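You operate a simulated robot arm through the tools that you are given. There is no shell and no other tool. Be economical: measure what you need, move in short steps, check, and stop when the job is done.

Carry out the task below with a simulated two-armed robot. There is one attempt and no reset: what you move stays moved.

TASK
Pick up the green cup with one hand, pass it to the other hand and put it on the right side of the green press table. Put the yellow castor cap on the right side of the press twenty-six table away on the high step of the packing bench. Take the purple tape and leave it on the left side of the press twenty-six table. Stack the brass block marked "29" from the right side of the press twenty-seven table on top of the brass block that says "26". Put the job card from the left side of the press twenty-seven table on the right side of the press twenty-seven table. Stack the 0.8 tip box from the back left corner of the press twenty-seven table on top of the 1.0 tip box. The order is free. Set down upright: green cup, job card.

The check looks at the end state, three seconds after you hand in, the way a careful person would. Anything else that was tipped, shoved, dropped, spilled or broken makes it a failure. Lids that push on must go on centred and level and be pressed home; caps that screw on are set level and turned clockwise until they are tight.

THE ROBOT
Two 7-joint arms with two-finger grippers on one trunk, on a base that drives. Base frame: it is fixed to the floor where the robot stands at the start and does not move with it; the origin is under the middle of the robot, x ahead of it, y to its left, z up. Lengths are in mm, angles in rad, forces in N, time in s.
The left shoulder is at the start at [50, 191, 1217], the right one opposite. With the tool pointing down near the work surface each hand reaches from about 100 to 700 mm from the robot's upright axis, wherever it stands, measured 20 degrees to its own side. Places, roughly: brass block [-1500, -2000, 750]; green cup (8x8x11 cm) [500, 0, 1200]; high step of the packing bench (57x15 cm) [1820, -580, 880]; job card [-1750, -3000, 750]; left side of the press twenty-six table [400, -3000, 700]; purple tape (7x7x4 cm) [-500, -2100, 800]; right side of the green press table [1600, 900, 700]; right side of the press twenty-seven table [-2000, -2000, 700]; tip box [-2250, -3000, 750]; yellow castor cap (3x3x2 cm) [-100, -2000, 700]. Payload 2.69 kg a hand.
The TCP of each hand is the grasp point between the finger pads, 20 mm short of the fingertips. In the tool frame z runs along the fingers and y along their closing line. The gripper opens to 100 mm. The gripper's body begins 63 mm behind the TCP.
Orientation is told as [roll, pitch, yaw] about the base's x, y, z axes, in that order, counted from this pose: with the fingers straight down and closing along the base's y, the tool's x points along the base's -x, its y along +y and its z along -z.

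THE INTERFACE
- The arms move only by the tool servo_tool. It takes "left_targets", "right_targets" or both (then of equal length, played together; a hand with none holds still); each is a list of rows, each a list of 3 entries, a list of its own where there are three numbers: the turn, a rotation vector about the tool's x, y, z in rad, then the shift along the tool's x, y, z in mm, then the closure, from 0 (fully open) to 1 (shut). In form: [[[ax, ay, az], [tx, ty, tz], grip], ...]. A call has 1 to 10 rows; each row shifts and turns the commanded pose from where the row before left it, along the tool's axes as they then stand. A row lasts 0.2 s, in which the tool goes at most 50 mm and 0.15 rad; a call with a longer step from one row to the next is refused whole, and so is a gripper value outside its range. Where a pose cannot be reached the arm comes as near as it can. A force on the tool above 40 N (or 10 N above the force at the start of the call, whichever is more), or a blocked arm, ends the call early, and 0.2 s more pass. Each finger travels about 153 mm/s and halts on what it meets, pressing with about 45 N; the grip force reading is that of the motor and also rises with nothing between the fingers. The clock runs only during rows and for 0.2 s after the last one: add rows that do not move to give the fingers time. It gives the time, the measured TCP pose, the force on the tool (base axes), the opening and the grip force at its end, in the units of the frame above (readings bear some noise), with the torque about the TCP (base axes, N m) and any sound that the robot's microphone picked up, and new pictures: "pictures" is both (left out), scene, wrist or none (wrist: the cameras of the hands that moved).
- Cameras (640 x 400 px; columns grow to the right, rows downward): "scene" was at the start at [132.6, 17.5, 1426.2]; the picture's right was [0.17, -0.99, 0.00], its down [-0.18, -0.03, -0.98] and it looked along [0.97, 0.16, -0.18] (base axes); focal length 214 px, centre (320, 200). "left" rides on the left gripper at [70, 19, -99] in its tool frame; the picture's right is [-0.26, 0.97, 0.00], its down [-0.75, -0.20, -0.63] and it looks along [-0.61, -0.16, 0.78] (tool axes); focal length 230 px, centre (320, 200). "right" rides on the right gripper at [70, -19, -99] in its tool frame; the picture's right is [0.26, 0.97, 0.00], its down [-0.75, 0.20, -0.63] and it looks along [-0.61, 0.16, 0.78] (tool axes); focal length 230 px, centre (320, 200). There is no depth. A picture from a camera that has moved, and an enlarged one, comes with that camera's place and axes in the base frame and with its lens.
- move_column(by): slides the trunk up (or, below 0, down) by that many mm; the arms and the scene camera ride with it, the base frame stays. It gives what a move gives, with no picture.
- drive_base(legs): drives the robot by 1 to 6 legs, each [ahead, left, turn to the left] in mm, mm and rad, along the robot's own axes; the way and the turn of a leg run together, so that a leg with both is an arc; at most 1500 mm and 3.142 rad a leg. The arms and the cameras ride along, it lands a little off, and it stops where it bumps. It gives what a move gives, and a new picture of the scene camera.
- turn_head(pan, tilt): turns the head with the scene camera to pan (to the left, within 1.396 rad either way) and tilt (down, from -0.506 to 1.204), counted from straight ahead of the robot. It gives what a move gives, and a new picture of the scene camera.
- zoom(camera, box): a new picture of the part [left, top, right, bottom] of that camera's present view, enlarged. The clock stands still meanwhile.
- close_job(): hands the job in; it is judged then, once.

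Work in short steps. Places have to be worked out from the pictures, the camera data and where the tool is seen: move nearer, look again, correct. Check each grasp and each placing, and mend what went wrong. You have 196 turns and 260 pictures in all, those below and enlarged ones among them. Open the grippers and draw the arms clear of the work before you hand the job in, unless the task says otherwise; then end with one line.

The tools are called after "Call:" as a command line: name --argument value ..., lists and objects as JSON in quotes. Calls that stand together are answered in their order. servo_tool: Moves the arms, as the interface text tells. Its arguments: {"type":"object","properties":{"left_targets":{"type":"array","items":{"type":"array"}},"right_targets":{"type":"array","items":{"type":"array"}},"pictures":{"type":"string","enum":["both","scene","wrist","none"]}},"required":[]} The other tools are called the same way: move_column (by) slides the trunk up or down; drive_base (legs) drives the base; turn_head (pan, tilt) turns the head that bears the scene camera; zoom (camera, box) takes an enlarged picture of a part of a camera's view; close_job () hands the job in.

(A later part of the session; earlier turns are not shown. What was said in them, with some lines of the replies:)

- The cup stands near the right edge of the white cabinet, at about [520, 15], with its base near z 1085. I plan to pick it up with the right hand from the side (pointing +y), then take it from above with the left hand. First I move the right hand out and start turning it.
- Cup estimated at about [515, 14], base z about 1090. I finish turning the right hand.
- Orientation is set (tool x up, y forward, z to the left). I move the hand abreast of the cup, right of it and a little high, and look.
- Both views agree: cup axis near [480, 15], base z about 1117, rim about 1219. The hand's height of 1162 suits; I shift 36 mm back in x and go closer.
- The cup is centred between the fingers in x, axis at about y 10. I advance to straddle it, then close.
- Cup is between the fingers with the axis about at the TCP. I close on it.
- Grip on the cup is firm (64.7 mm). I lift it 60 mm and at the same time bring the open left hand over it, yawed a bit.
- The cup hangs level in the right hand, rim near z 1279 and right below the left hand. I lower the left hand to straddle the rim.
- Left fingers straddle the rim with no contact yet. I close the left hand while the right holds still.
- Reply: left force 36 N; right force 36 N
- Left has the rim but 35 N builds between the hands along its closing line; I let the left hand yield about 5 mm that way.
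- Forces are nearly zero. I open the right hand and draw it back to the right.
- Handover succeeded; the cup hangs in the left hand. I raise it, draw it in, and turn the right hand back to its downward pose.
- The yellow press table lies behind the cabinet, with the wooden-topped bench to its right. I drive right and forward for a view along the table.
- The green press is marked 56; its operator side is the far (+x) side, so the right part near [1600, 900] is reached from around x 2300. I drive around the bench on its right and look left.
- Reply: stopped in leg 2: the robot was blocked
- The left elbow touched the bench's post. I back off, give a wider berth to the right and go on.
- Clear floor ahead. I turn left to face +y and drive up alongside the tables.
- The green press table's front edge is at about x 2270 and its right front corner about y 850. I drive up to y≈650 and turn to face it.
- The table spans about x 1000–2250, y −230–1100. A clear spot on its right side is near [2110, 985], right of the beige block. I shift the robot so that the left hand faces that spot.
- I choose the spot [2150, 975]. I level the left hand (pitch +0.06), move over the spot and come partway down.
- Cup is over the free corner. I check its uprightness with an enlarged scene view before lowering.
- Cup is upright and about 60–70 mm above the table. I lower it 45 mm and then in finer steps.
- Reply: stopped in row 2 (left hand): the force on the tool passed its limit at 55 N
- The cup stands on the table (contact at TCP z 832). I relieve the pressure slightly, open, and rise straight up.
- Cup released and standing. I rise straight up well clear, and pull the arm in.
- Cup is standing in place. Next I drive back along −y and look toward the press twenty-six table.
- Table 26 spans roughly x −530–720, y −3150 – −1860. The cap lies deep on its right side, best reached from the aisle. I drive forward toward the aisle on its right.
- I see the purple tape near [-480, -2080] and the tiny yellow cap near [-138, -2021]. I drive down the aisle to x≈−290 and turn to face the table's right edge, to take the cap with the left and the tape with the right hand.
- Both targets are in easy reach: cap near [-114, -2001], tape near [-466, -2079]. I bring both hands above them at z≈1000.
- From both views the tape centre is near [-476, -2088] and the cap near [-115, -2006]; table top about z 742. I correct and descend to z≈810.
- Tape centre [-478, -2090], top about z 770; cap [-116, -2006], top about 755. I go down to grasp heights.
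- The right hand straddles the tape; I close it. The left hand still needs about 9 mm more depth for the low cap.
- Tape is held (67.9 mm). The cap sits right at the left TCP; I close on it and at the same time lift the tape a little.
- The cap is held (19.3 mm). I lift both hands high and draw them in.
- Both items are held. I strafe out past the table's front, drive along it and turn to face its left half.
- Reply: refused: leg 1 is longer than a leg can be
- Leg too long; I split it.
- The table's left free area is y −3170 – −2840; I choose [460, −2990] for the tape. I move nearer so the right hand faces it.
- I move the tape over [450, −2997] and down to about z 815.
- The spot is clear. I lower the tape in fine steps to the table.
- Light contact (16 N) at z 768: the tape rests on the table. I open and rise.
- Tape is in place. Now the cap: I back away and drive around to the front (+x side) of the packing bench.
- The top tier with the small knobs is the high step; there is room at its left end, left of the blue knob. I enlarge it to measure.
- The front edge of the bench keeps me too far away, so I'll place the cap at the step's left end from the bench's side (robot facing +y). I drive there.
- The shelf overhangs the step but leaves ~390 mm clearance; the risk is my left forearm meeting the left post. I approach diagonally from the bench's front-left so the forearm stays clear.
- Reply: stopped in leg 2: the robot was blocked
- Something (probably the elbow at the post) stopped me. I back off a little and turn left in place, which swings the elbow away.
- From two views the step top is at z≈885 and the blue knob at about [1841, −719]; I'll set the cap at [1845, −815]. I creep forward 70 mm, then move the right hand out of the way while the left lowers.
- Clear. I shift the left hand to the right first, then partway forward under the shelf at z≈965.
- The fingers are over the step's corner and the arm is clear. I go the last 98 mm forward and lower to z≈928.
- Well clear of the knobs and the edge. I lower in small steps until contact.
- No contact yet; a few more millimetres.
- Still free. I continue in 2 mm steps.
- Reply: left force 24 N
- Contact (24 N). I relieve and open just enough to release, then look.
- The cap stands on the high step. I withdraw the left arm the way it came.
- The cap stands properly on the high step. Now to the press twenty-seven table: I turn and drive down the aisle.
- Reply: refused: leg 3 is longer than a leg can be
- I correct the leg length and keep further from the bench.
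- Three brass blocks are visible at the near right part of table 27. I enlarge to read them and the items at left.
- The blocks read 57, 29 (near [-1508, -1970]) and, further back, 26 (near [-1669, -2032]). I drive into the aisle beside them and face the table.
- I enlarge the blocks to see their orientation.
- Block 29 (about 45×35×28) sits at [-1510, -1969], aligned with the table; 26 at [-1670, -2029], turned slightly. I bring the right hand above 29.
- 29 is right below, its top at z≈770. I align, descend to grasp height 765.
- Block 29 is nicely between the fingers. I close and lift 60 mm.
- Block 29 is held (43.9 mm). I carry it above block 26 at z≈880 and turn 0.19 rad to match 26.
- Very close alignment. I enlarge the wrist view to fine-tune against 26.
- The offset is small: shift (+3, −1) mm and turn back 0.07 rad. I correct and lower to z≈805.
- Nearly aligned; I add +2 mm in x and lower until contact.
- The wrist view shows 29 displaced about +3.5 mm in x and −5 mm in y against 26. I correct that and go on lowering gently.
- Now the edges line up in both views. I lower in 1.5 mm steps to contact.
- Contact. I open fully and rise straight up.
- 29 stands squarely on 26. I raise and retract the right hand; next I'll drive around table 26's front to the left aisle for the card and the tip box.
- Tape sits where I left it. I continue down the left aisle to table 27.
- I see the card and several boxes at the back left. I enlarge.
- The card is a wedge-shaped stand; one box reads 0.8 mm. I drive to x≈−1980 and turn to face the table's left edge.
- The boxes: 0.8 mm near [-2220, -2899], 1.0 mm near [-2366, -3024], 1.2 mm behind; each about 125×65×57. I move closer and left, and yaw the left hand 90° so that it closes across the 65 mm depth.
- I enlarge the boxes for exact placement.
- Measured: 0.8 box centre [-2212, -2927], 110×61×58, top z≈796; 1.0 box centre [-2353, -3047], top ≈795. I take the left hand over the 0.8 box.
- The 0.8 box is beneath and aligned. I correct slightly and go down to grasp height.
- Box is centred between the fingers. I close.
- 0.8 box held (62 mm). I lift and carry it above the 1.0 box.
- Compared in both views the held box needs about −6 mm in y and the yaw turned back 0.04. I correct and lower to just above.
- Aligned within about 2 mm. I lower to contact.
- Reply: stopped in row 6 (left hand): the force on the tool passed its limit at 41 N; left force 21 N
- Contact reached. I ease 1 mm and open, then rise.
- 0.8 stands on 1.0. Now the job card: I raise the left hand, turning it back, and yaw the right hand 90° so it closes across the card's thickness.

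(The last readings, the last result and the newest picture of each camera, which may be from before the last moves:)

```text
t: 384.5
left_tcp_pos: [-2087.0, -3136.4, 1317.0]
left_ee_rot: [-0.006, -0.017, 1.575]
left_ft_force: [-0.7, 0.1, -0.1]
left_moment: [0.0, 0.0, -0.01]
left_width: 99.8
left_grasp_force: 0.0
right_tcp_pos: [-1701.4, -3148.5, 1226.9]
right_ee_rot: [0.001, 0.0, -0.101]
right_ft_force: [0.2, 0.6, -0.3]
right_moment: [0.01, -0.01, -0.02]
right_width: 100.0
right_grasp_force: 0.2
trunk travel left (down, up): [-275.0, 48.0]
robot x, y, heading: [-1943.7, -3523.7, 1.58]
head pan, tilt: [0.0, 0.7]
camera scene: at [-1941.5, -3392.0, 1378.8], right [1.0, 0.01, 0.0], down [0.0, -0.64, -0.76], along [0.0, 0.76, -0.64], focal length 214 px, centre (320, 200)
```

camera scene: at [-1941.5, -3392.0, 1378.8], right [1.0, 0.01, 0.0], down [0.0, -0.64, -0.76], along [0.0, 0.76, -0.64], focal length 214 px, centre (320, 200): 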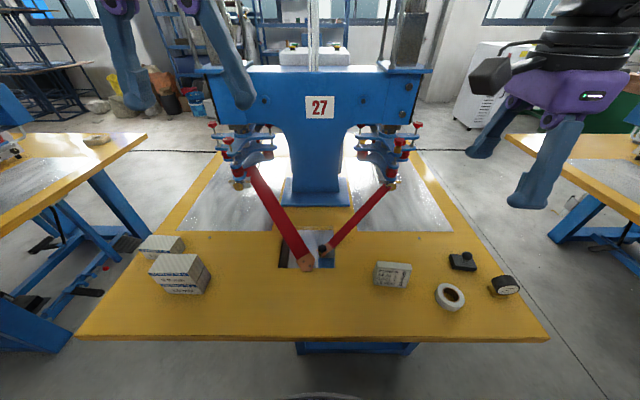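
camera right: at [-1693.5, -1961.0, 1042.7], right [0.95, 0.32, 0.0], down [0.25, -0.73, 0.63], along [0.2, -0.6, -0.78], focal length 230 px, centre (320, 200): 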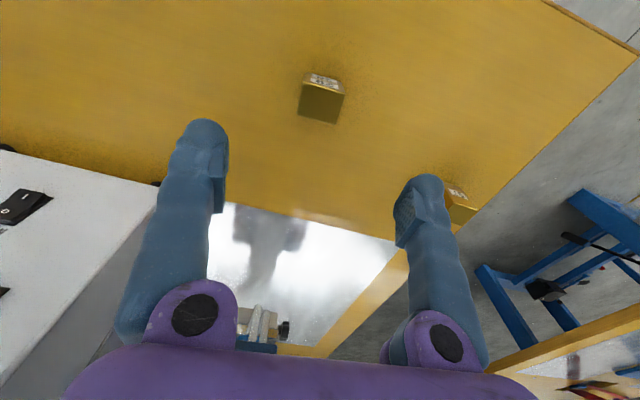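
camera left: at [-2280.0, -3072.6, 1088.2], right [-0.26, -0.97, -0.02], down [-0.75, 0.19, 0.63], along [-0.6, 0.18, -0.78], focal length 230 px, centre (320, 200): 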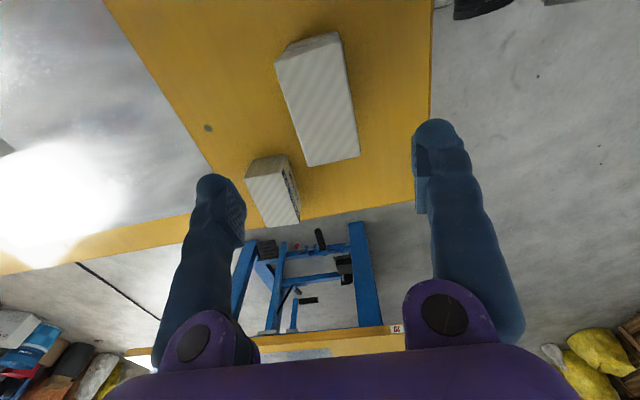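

I bring the right hand over the card (about [-1714, -3025]) at z≈920 and look.

Call:
servo_tool --right_targets '[[[0, 0, 0], [3.2, 15.4, 38], 0], [[0, 0, 0], [3.2, 15.4, 38], 0], [[0, 0, 0], [3.2, 15.4, 38], 0], [[0, 0, 0], [3.2, 15.4, 38], 0], [[0, 0, 0], [3.2, 15.4, 38], 0], [[0, 0, 0], [3.2, 15.4, 38], 0], [[0, 0, 0], [3.2, 15.4, 38], 0], [[0, 0, 0], [3.2, 15.4, 38], 0]]' --pictures "wrist"

Call:
zoom --camera "scene" --box '[350, 240, 450, 310]'

```text
t: 386.3
left_tcp_pos: [-2088.3, -3134.2, 1316.5]
left_ee_rot: [-0.009, -0.016, 1.577]
left_ft_force: [0.4, 0.4, -0.8]
left_moment: [-0.02, 0.01, -0.03]
left_width: 100.0
left_grasp_force: 0.1
right_tcp_pos: [-1718.2, -3022.3, 923.5]
right_ee_rot: [0.0, 0.0, -0.102]
right_ft_force: [-0.3, -0.7, 0.2]
right_moment: [0.0, -0.01, -0.01]
right_width: 100.0
right_grasp_force: 0.0
trunk travel left (down, up): [-275.0, 48.0]
robot x, y, heading: [-1942.0, -3518.0, 1.573]
head pan, tilt: [0.0, 0.7]
camera right: at [-1789.8, -3034.2, 1021.9], right [-0.16, 0.99, 0.0], down [0.77, 0.12, 0.63], along [0.62, 0.1, -0.78], focal length 230 px, centre (320, 200)
```

right: 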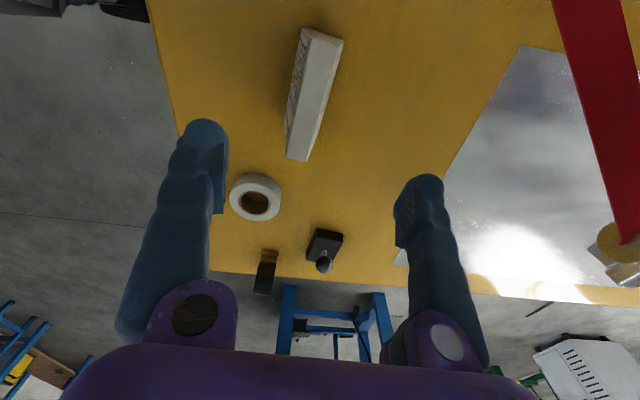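

```text
5.71 times, centred on (400, 275) of scene
camera zoom: at [-1941.6, -3391.4, 1378.8], right [1.0, 0.01, 0.0], down [0.0, -0.64, -0.76], along [0.0, 0.76, -0.64], focal length 1226 px, centre (-137, -229)
```

zoom: 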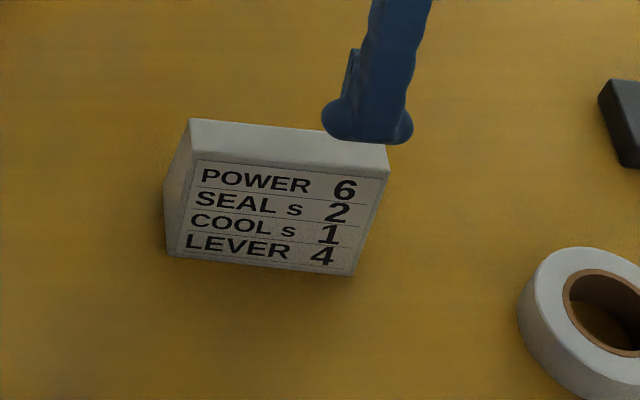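

The card is a symmetric wedge: base ≈42 mm, top ≈22 mm thick, height ≈82, centre about [-1727, -3031]. I centre the hand on it and descend to grip it low.

Call:
servo_tool --right_targets '[[[0, 0, 0], [8, -9.5, 0], 0], [[0, 0, 0], [0, 0, 45], 0], [[0, 0, 0], [0, 0, 45], 0], [[0, 0, 0], [0, 0, 30], 0], [[0, 0, 0], [0, 0, 15], 0], [[0, 0, 0], [0, 0, 8], 0], [[0, 0, 0], [0, 0, 0], 0]]' --pictures "wrist"

```text
t: 387.9
left_tcp_pos: [-2088.0, -3135.6, 1317.6]
left_ee_rot: [-0.007, -0.015, 1.574]
left_ft_force: [0.5, 0.5, -0.6]
left_moment: [-0.02, 0.02, 0.04]
left_width: 100.0
left_grasp_force: 0.1
right_tcp_pos: [-1725.4, -3031.5, 779.8]
right_ee_rot: [0.001, 0.001, -0.102]
right_ft_force: [-0.5, -1.3, 0.2]
right_moment: [-0.01, 0.01, 0.01]
right_width: 100.1
right_grasp_force: 0.0
trunk travel left (down, up): [-275.0, 48.0]
robot x, y, heading: [-1944.0, -3521.9, 1.575]
head pan, tilt: [0.0, 0.7]
camera right: at [-1797.1, -3044.1, 879.2], right [-0.16, 0.99, 0.0], down [0.77, 0.12, 0.63], along [0.62, 0.1, -0.78], focal length 230 px, centre (320, 200)
```

right: 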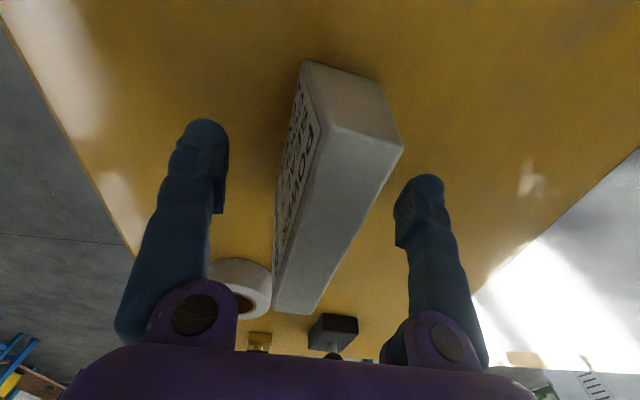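

The card lies between the fingers. I close slowly.

Call:
servo_tool --right_targets '[[[0, 0, 0], [0, 0, 0], 0.2], [[0, 0, 0], [0, 0, 0], 0.4], [[0, 0, 0], [0, 0, 0], 0.5], [[0, 0, 0], [0, 0, 0], 0.6], [[0, 0, 0], [0, 0, 0], 0.7], [[0, 0, 0], [0, 0, 0], 0.8], [[0, 0, 0], [0, 0, 0], 0.8]]' --pictures "wrist"

```text
t: 389.5
left_tcp_pos: [-2088.2, -3135.5, 1317.8]
left_ee_rot: [-0.006, -0.016, 1.573]
left_ft_force: [-0.5, -0.4, -0.4]
left_moment: [0.0, 0.0, 0.0]
left_width: 100.1
left_grasp_force: 0.1
right_tcp_pos: [-1725.8, -3032.5, 781.5]
right_ee_rot: [0.0, -0.001, -0.099]
right_ft_force: [0.0, -0.4, -0.5]
right_moment: [-0.01, 0.0, -0.04]
right_width: 35.8
right_grasp_force: 45.0
trunk travel left (down, up): [-275.0, 48.0]
robot x, y, heading: [-1939.9, -3521.1, 1.574]
head pan, tilt: [0.0, 0.7]
camera right: at [-1797.1, -3044.0, 879.5], right [-0.16, 0.99, 0.0], down [0.77, 0.12, 0.63], along [0.62, 0.1, -0.78], focal length 230 px, centre (320, 200)
```

right: 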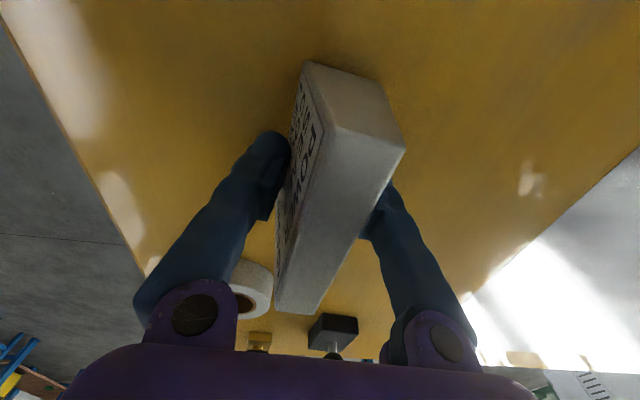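

Card gripped (35.8 mm). I lift gently and check.

Call:
servo_tool --right_targets '[[[0, 0, 0], [0, 0, -10], 0.8], [[0, 0, 0], [0, 0, -20], 0.8], [[0, 0, 0], [0, 0, -30], 0.8], [[0, 0, 0], [0, 0, -40], 0.8], [[0, 0, 0], [0, 0, -40], 0.8], [[0, 0, 0], [0, 0, -40], 0.8], [[0, 0, 0], [0, 0, -40], 0.8], [[0, 0, 0], [0, 0, -40], 0.8], [[0, 0, 0], [0, 0, -40], 0.8], [[0, 0, 0], [0, 0, -40], 0.8]]' --pictures "both"

```text
t: 391.7
left_tcp_pos: [-2087.6, -3135.4, 1316.2]
left_ee_rot: [-0.007, -0.018, 1.576]
left_ft_force: [0.2, 0.1, 0.0]
left_moment: [-0.02, -0.01, -0.01]
left_width: 100.1
left_grasp_force: 0.2
right_tcp_pos: [-1726.8, -3031.5, 1121.5]
right_ee_rot: [0.0, 0.0, -0.101]
right_ft_force: [-0.2, 0.5, -0.9]
right_moment: [-0.02, 0.0, -0.01]
right_width: 35.9
right_grasp_force: 44.7
trunk travel left (down, up): [-275.0, 48.0]
robot x, y, heading: [-1941.4, -3517.7, 1.575]
head pan, tilt: [0.0, 0.7]
camera scene: at [-1942.0, -3392.1, 1378.8], right [1.0, 0.01, 0.0], down [0.0, -0.64, -0.77], along [0.0, 0.77, -0.64], focal length 214 px, centre (320, 200)
camera right: at [-1799.1, -3044.3, 1220.1], right [-0.16, 0.99, 0.0], down [0.77, 0.12, 0.63], along [0.62, 0.1, -0.78], focal length 230 px, centre (320, 200)
```

scene: 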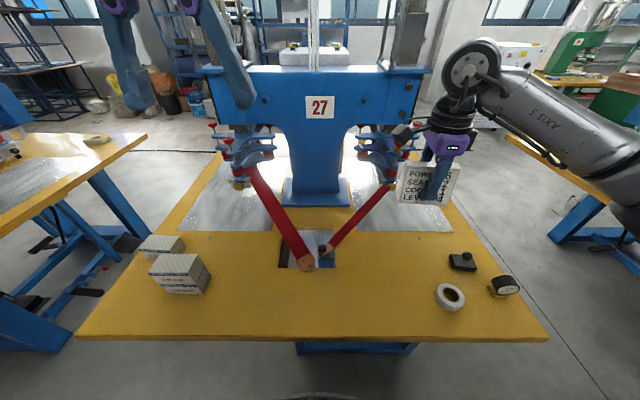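
right: 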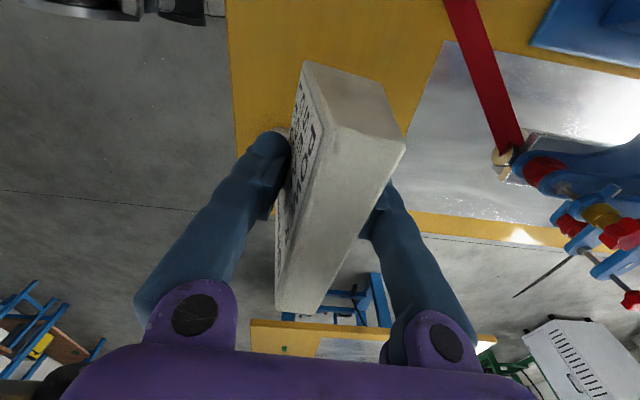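

The card is held upright. I pull it in, then drive all the way around table 26 to the right-side aisle.

Call:
servo_tool --right_targets '[[[0, 0, 0], [0, -35, -15], 0.8], [[0, 0, 0], [0, -35, -15], 0.8], [[0, 0, 0], [0, -35, -15], 0.8], [[0, 0, 0], [0, -35, -15], 0.8]]' --pictures "none"

Call:
drive_base --legs '[[-180, 0, 0], [0, -1490, 0], [0, -1490, 0], [0, -150, 0], [1130, 0, 0], [1130, 0, 0]]'

```text
t: 392.7
left_tcp_pos: [-2087.4, -3136.5, 1316.4]
left_ee_rot: [-0.006, -0.02, 1.576]
left_ft_force: [-0.3, -0.4, 0.1]
left_moment: [0.02, -0.01, 0.0]
left_width: 100.0
left_grasp_force: 0.1
right_tcp_pos: [-1740.1, -3171.1, 1179.1]
right_ee_rot: [0.001, 0.0, -0.104]
right_ft_force: [-0.8, -0.4, -1.1]
right_moment: [0.03, -0.01, -0.03]
right_width: 36.1
right_grasp_force: 45.2
trunk travel left (down, up): [-275.0, 48.0]
robot x, y, heading: [-1943.1, -3519.6, 1.58]
head pan, tilt: [0.0, 0.7]
```

```text
t: 432.1
left_tcp_pos: [1125.2, -1076.6, 1316.7]
left_ee_rot: [-0.006, -0.018, 1.527]
left_ft_force: [-0.8, -0.5, 0.1]
left_moment: [0.01, 0.01, 0.01]
left_width: 100.1
left_grasp_force: 0.2
right_tcp_pos: [1469.8, -1129.9, 1180.3]
right_ee_rot: [-0.001, 0.0, -0.15]
right_ft_force: [-0.2, 0.2, -1.5]
right_moment: [0.0, -0.02, -0.03]
right_width: 34.9
right_grasp_force: 45.0
trunk travel left (down, up): [-275.0, 48.0]
robot x, y, heading: [1249.8, -1467.1, 1.53]
head pan, tilt: [0.0, 0.7]
camera scene: at [1257.8, -1339.4, 1378.8], right [1.0, -0.04, 0.0], down [-0.03, -0.64, -0.76], along [0.03, 0.76, -0.64], focal length 214 px, centre (320, 200)
```

scene: 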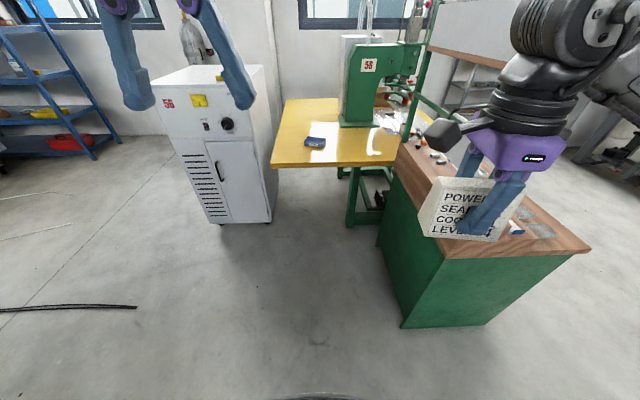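

Card still held. I strafe down the aisle and turn around to face the table's right edge.

Call:
drive_base --legs '[[-60, 1430, 0.04], [0, 1470, 0], [0, 0, 3.14]]'

Call:
turn_head --pan -0.15 --tilt 0.75

```text
t: 464.8
left_tcp_pos: [-1510.6, -1870.4, 1316.6]
left_ee_rot: [-0.006, -0.017, -1.576]
left_ft_force: [-0.9, 0.0, -0.4]
left_moment: [-0.01, 0.02, 0.02]
left_width: 100.0
left_grasp_force: 0.0
right_tcp_pos: [-1857.6, -1831.6, 1178.7]
right_ee_rot: [0.0, -0.001, 3.03]
right_ft_force: [0.2, 0.7, -0.8]
right_moment: [0.01, 0.01, 0.0]
right_width: 34.5
right_grasp_force: 45.5
trunk travel left (down, up): [-275.0, 48.0]
robot x, y, heading: [-1654.8, -1483.9, -1.581]
head pan, tilt: [0.0, 0.7]
camera scene: at [-1652.6, -1608.6, 1378.8], right [-1.0, 0.0, 0.0], down [0.0, 0.64, -0.76], along [0.0, -0.76, -0.64], focal length 214 px, centre (320, 200)
```

scene: 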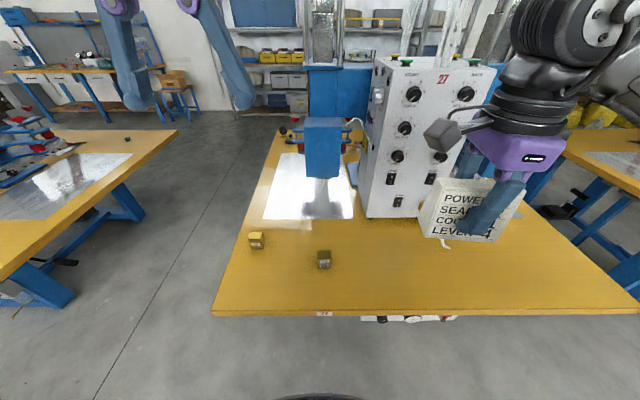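

```text
t: 465.5
left_tcp_pos: [-1512.1, -1870.9, 1316.1]
left_ee_rot: [-0.008, -0.017, -1.577]
left_ft_force: [-0.1, -0.1, -0.1]
left_moment: [0.02, -0.02, -0.02]
left_width: 100.2
left_grasp_force: 0.0
right_tcp_pos: [-1858.4, -1830.9, 1180.5]
right_ee_rot: [0.001, 0.0, 3.03]
right_ft_force: [0.2, 0.3, -1.1]
right_moment: [0.01, -0.02, -0.01]
right_width: 34.6
right_grasp_force: 45.1
trunk travel left (down, up): [-275.0, 48.0]
robot x, y, heading: [-1653.8, -1486.6, -1.579]
head pan, tilt: [-0.15, 0.75]
camera scene: at [-1664.9, -1605.5, 1374.5], right [-0.99, 0.15, 0.0], down [0.1, 0.67, -0.73], along [-0.11, -0.72, -0.68], focal length 214 px, centre (320, 200)
```

scene: 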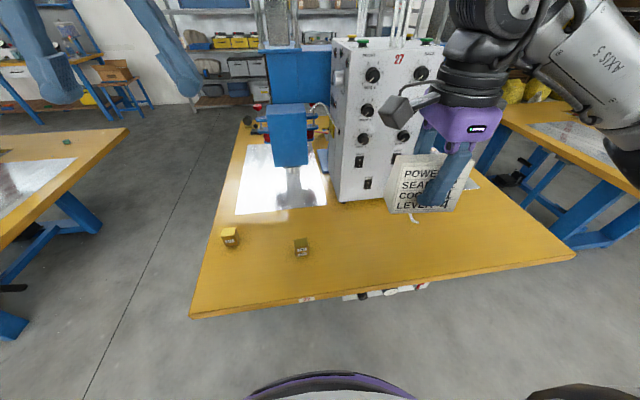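

The area right of the stack is free. I take the card over about [-1878, −1996] and down to z≈810.

Call:
servo_tool --right_targets '[[[0, 0, 0], [0, 33, 32], 0.8], [[0, 0, 0], [0, 33, 32], 0.8], [[0, 0, 0], [0, 33, 32], 0.8], [[0, 0, 0], [0, 33, 32], 0.8], [[0, 0, 0], [0, 33, 32], 0.8], [[0, 0, 0], [0, 0, 45], 0.8], [[0, 0, 0], [0, 0, 45], 0.8], [[0, 0, 0], [0, 0, 45], 0.8], [[0, 0, 0], [0, 0, 40], 0.8], [[0, 0, 0], [0, 0, 30], 0.8]]' --pictures "both"

Call:
zoom --camera "scene" --box '[340, 160, 500, 290]'

```text
t: 467.7
left_tcp_pos: [-1511.6, -1870.6, 1316.2]
left_ee_rot: [-0.006, -0.017, -1.574]
left_ft_force: [0.5, 0.3, 0.7]
left_moment: [0.03, 0.0, 0.01]
left_width: 100.1
left_grasp_force: 0.1
right_tcp_pos: [-1877.6, -1996.3, 817.1]
right_ee_rot: [-0.001, 0.001, 3.029]
right_ft_force: [0.3, 0.8, -1.4]
right_moment: [0.01, -0.01, 0.0]
right_width: 34.6
right_grasp_force: 44.3
trunk travel left (down, up): [-275.0, 48.0]
robot x, y, heading: [-1654.1, -1486.9, -1.576]
head pan, tilt: [-0.15, 0.75]
camera scene: at [-1665.1, -1605.8, 1374.5], right [-0.99, 0.15, 0.0], down [0.11, 0.67, -0.73], along [-0.11, -0.72, -0.68], focal length 214 px, centre (320, 200)
camera right: at [-1807.2, -1986.3, 915.1], right [0.15, -0.99, 0.0], down [-0.77, -0.12, 0.63], along [-0.62, -0.09, -0.78], focal length 230 px, centre (320, 200)
```

scene: 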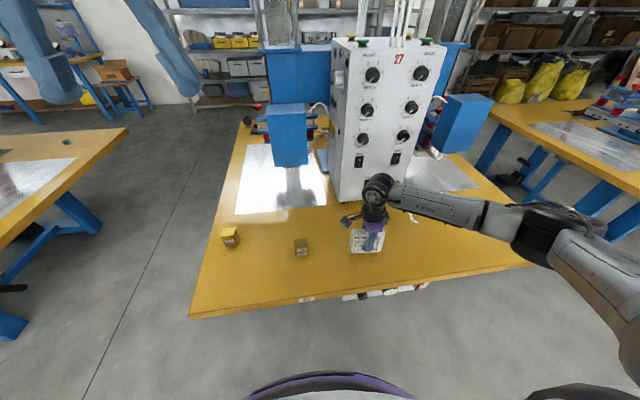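
right: 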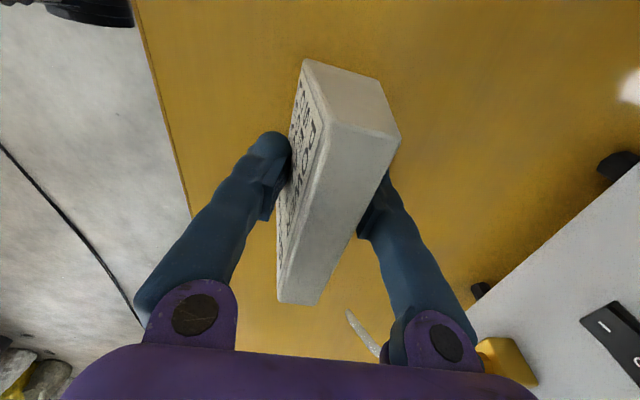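

```text
3.08 times, centred on (420, 225) of scene
camera zoom: at [-1665.1, -1605.8, 1374.5], right [-0.99, 0.15, 0.0], down [0.11, 0.67, -0.73], along [-0.11, -0.72, -0.68], focal length 660 px, centre (12, 123)
```

zoom: 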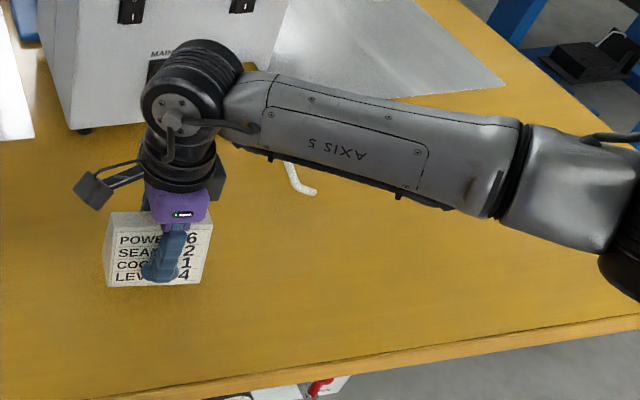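

The spot is clear. I lower in small steps to contact.

Call:
servo_tool --right_targets '[[[0, 0, 0], [0, 0, 15], 0.8], [[0, 0, 0], [0, 0, 6], 0.8], [[0, 0, 0], [0, 0, 3], 0.8], [[0, 0, 0], [0, 0, 2], 0.8], [[0, 0, 0], [0, 0, 2], 0.8], [[0, 0, 0], [0, 0, 0], 0.8]]' --pictures "none"

```text
t: 469.1
left_tcp_pos: [-1511.3, -1870.5, 1316.2]
left_ee_rot: [-0.006, -0.019, -1.575]
left_ft_force: [-0.5, -0.2, 0.6]
left_moment: [0.03, 0.01, 0.03]
left_width: 100.2
left_grasp_force: 0.0
right_tcp_pos: [-1876.5, -1995.4, 785.8]
right_ee_rot: [0.001, 0.0, 3.029]
right_ft_force: [0.5, -0.3, -2.0]
right_moment: [0.02, 0.01, -0.01]
right_width: 34.3
right_grasp_force: 45.0
trunk travel left (down, up): [-275.0, 48.0]
robot x, y, heading: [-1654.7, -1486.3, -1.575]
head pan, tilt: [-0.15, 0.75]
```

Call:
servo_tool --right_targets '[[[0, 0, 0], [0, 0, 2], 0.8], [[0, 0, 0], [0, 0, 2], 0.8], [[0, 0, 0], [0, 0, 1.5], 0.8], [[0, 0, 0], [0, 0, 0], 0.8]]' --pictures "none"

```text
t: 470.1
left_tcp_pos: [-1510.5, -1867.0, 1317.6]
left_ee_rot: [-0.008, -0.023, -1.576]
left_ft_force: [0.3, 0.0, 0.8]
left_moment: [0.05, 0.02, 0.01]
left_width: 99.7
left_grasp_force: 0.0
right_tcp_pos: [-1875.9, -1995.7, 786.1]
right_ee_rot: [0.008, 0.003, 3.028]
right_ft_force: [-8.3, 6.0, 34.2]
right_moment: [0.31, 0.39, 0.01]
right_width: 34.6
right_grasp_force: 45.4
trunk travel left (down, up): [-275.0, 48.0]
robot x, y, heading: [-1648.3, -1485.6, -1.579]
head pan, tilt: [-0.15, 0.75]
```

The card is on the table (34 N at z 786). I back off 4 mm of command, then open gradually and rise.

Call:
servo_tool --right_targets '[[[0, 0, 0], [0, 0, -3], 0.8], [[0, 0, 0], [0, 0, 0], 0.8], [[0, 0, 0], [0, 0, 0], 0.6], [[0, 0, 0], [0, 0, 0], 0.4], [[0, 0, 0], [0, 0, 0], 0.1], [[0, 0, 0], [0, 0, 0], 0.1]]' --pictures "wrist"

```text
t: 471.5
left_tcp_pos: [-1510.5, -1870.9, 1315.7]
left_ee_rot: [-0.007, -0.017, -1.576]
left_ft_force: [-0.3, 0.3, 1.0]
left_moment: [-0.03, -0.03, 0.01]
left_width: 100.0
left_grasp_force: 0.0
right_tcp_pos: [-1876.5, -1995.1, 782.8]
right_ee_rot: [0.0, -0.001, 3.031]
right_ft_force: [0.4, 0.6, 0.3]
right_moment: [-0.02, -0.04, 0.0]
right_width: 89.9
right_grasp_force: 0.0
trunk travel left (down, up): [-275.0, 48.0]
robot x, y, heading: [-1648.8, -1484.0, -1.575]
head pan, tilt: [-0.15, 0.75]
camera right: at [-1806.1, -1985.2, 883.1], right [0.15, -0.99, 0.0], down [-0.77, -0.12, 0.63], along [-0.62, -0.09, -0.78], focal length 230 px, centre (320, 200)
```

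right: 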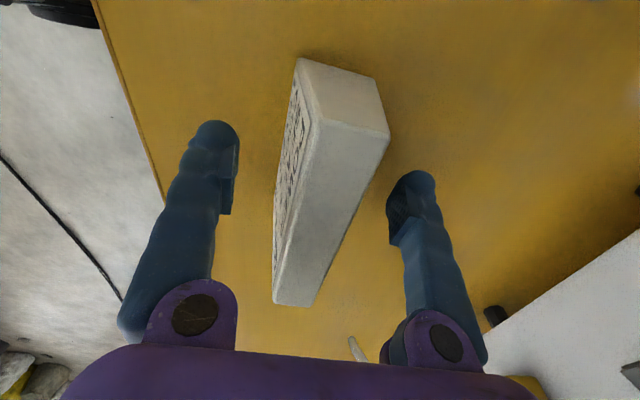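

Card stands free between the open fingers. I rise straight up and retract, then check.

Call:
servo_tool --right_targets '[[[0, 0, 0], [0, 0, -15], 0], [[0, 0, 0], [0, 0, -45], 0], [[0, 0, 0], [0, 0, -48], 0], [[0, 0, 0], [0, 0, -48], 0], [[0, 0, 0], [0, 0, -48], 0], [[0, 0, 0], [0, 0, -48], 0], [[0, 0, 0], [0, 0, -48], 0], [[0, 0, 0], [0, -30, -38], 0], [[0, 0, 0], [0, -45, 0], 0], [[0, 0, 0], [0, -45, 0], 0]]' --pictures "none"

Call:
zoom --camera "scene" --box '[200, 180, 480, 320]'

```text
t: 473.7
left_tcp_pos: [-1511.0, -1869.1, 1316.8]
left_ee_rot: [-0.006, -0.018, -1.576]
left_ft_force: [0.0, 0.4, 0.2]
left_moment: [0.01, 0.02, -0.02]
left_width: 99.9
left_grasp_force: 0.0
right_tcp_pos: [-1862.8, -1874.7, 1125.2]
right_ee_rot: [0.0, -0.001, 3.03]
right_ft_force: [0.5, 0.2, 0.2]
right_moment: [0.0, 0.02, -0.03]
right_width: 100.2
right_grasp_force: 0.1
trunk travel left (down, up): [-275.0, 48.0]
robot x, y, heading: [-1654.5, -1486.0, -1.571]
head pan, tilt: [-0.15, 0.75]
```

```text
2.29 times, centred on (340, 250) of scene
camera zoom: at [-1664.9, -1604.6, 1374.7], right [-0.99, 0.15, 0.0], down [0.1, 0.67, -0.73], along [-0.11, -0.72, -0.68], focal length 490 px, centre (274, 86)
```

zoom: 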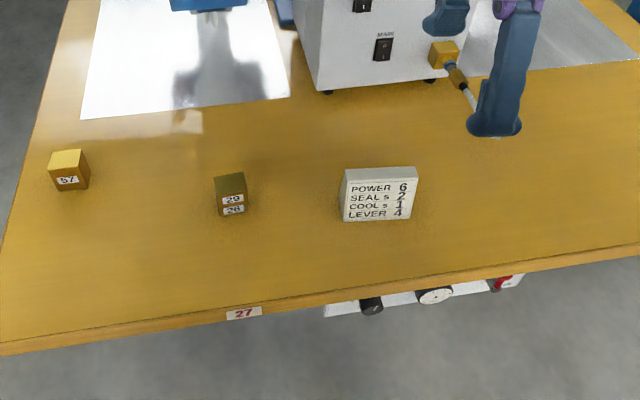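

The card stands upright on the right side and the stack is intact. All six jobs are done; I back away from the table so the open hands are clear, then hand in.

Call:
drive_base --legs '[[-200, 0, 0]]'

Call:
close_job

```text
t: 475.3
left_tcp_pos: [-1510.9, -1672.2, 1317.2]
left_ee_rot: [-0.005, -0.019, -1.58]
left_ft_force: [0.0, 0.3, -0.3]
left_moment: [0.0, -0.03, -0.01]
left_width: 100.1
left_grasp_force: 0.1
right_tcp_pos: [-1862.0, -1676.8, 1124.3]
right_ee_rot: [0.001, -0.001, 3.028]
right_ft_force: [-0.7, 0.0, 0.9]
right_moment: [-0.03, 0.0, 0.02]
right_width: 100.0
right_grasp_force: 0.1
trunk travel left (down, up): [-275.0, 48.0]
robot x, y, heading: [-1652.6, -1291.2, -1.576]
head pan, tilt: [-0.15, 0.75]
camera scene: at [-1664.1, -1407.2, 1374.6], right [-0.99, 0.16, 0.0], down [0.11, 0.67, -0.73], along [-0.11, -0.72, -0.68], focal length 214 px, centre (320, 200)
```

scene: 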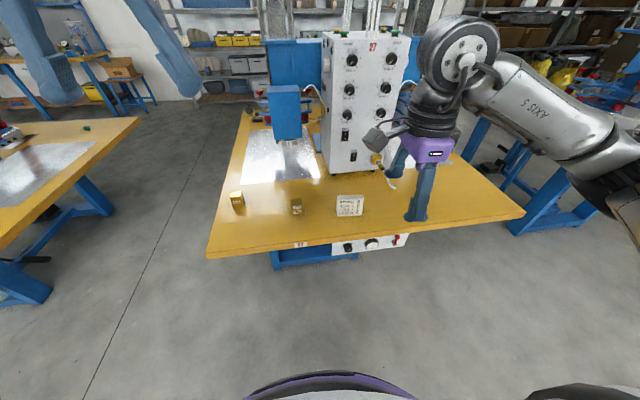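

```text
The job is handed in.
```

All six items are where the task asked, with the cup and job card upright, and the job is handed in; the robot was stopped twice by contact at the packing bench (the first time by an arm against its post), and nothing looked disturbed there afterwards.
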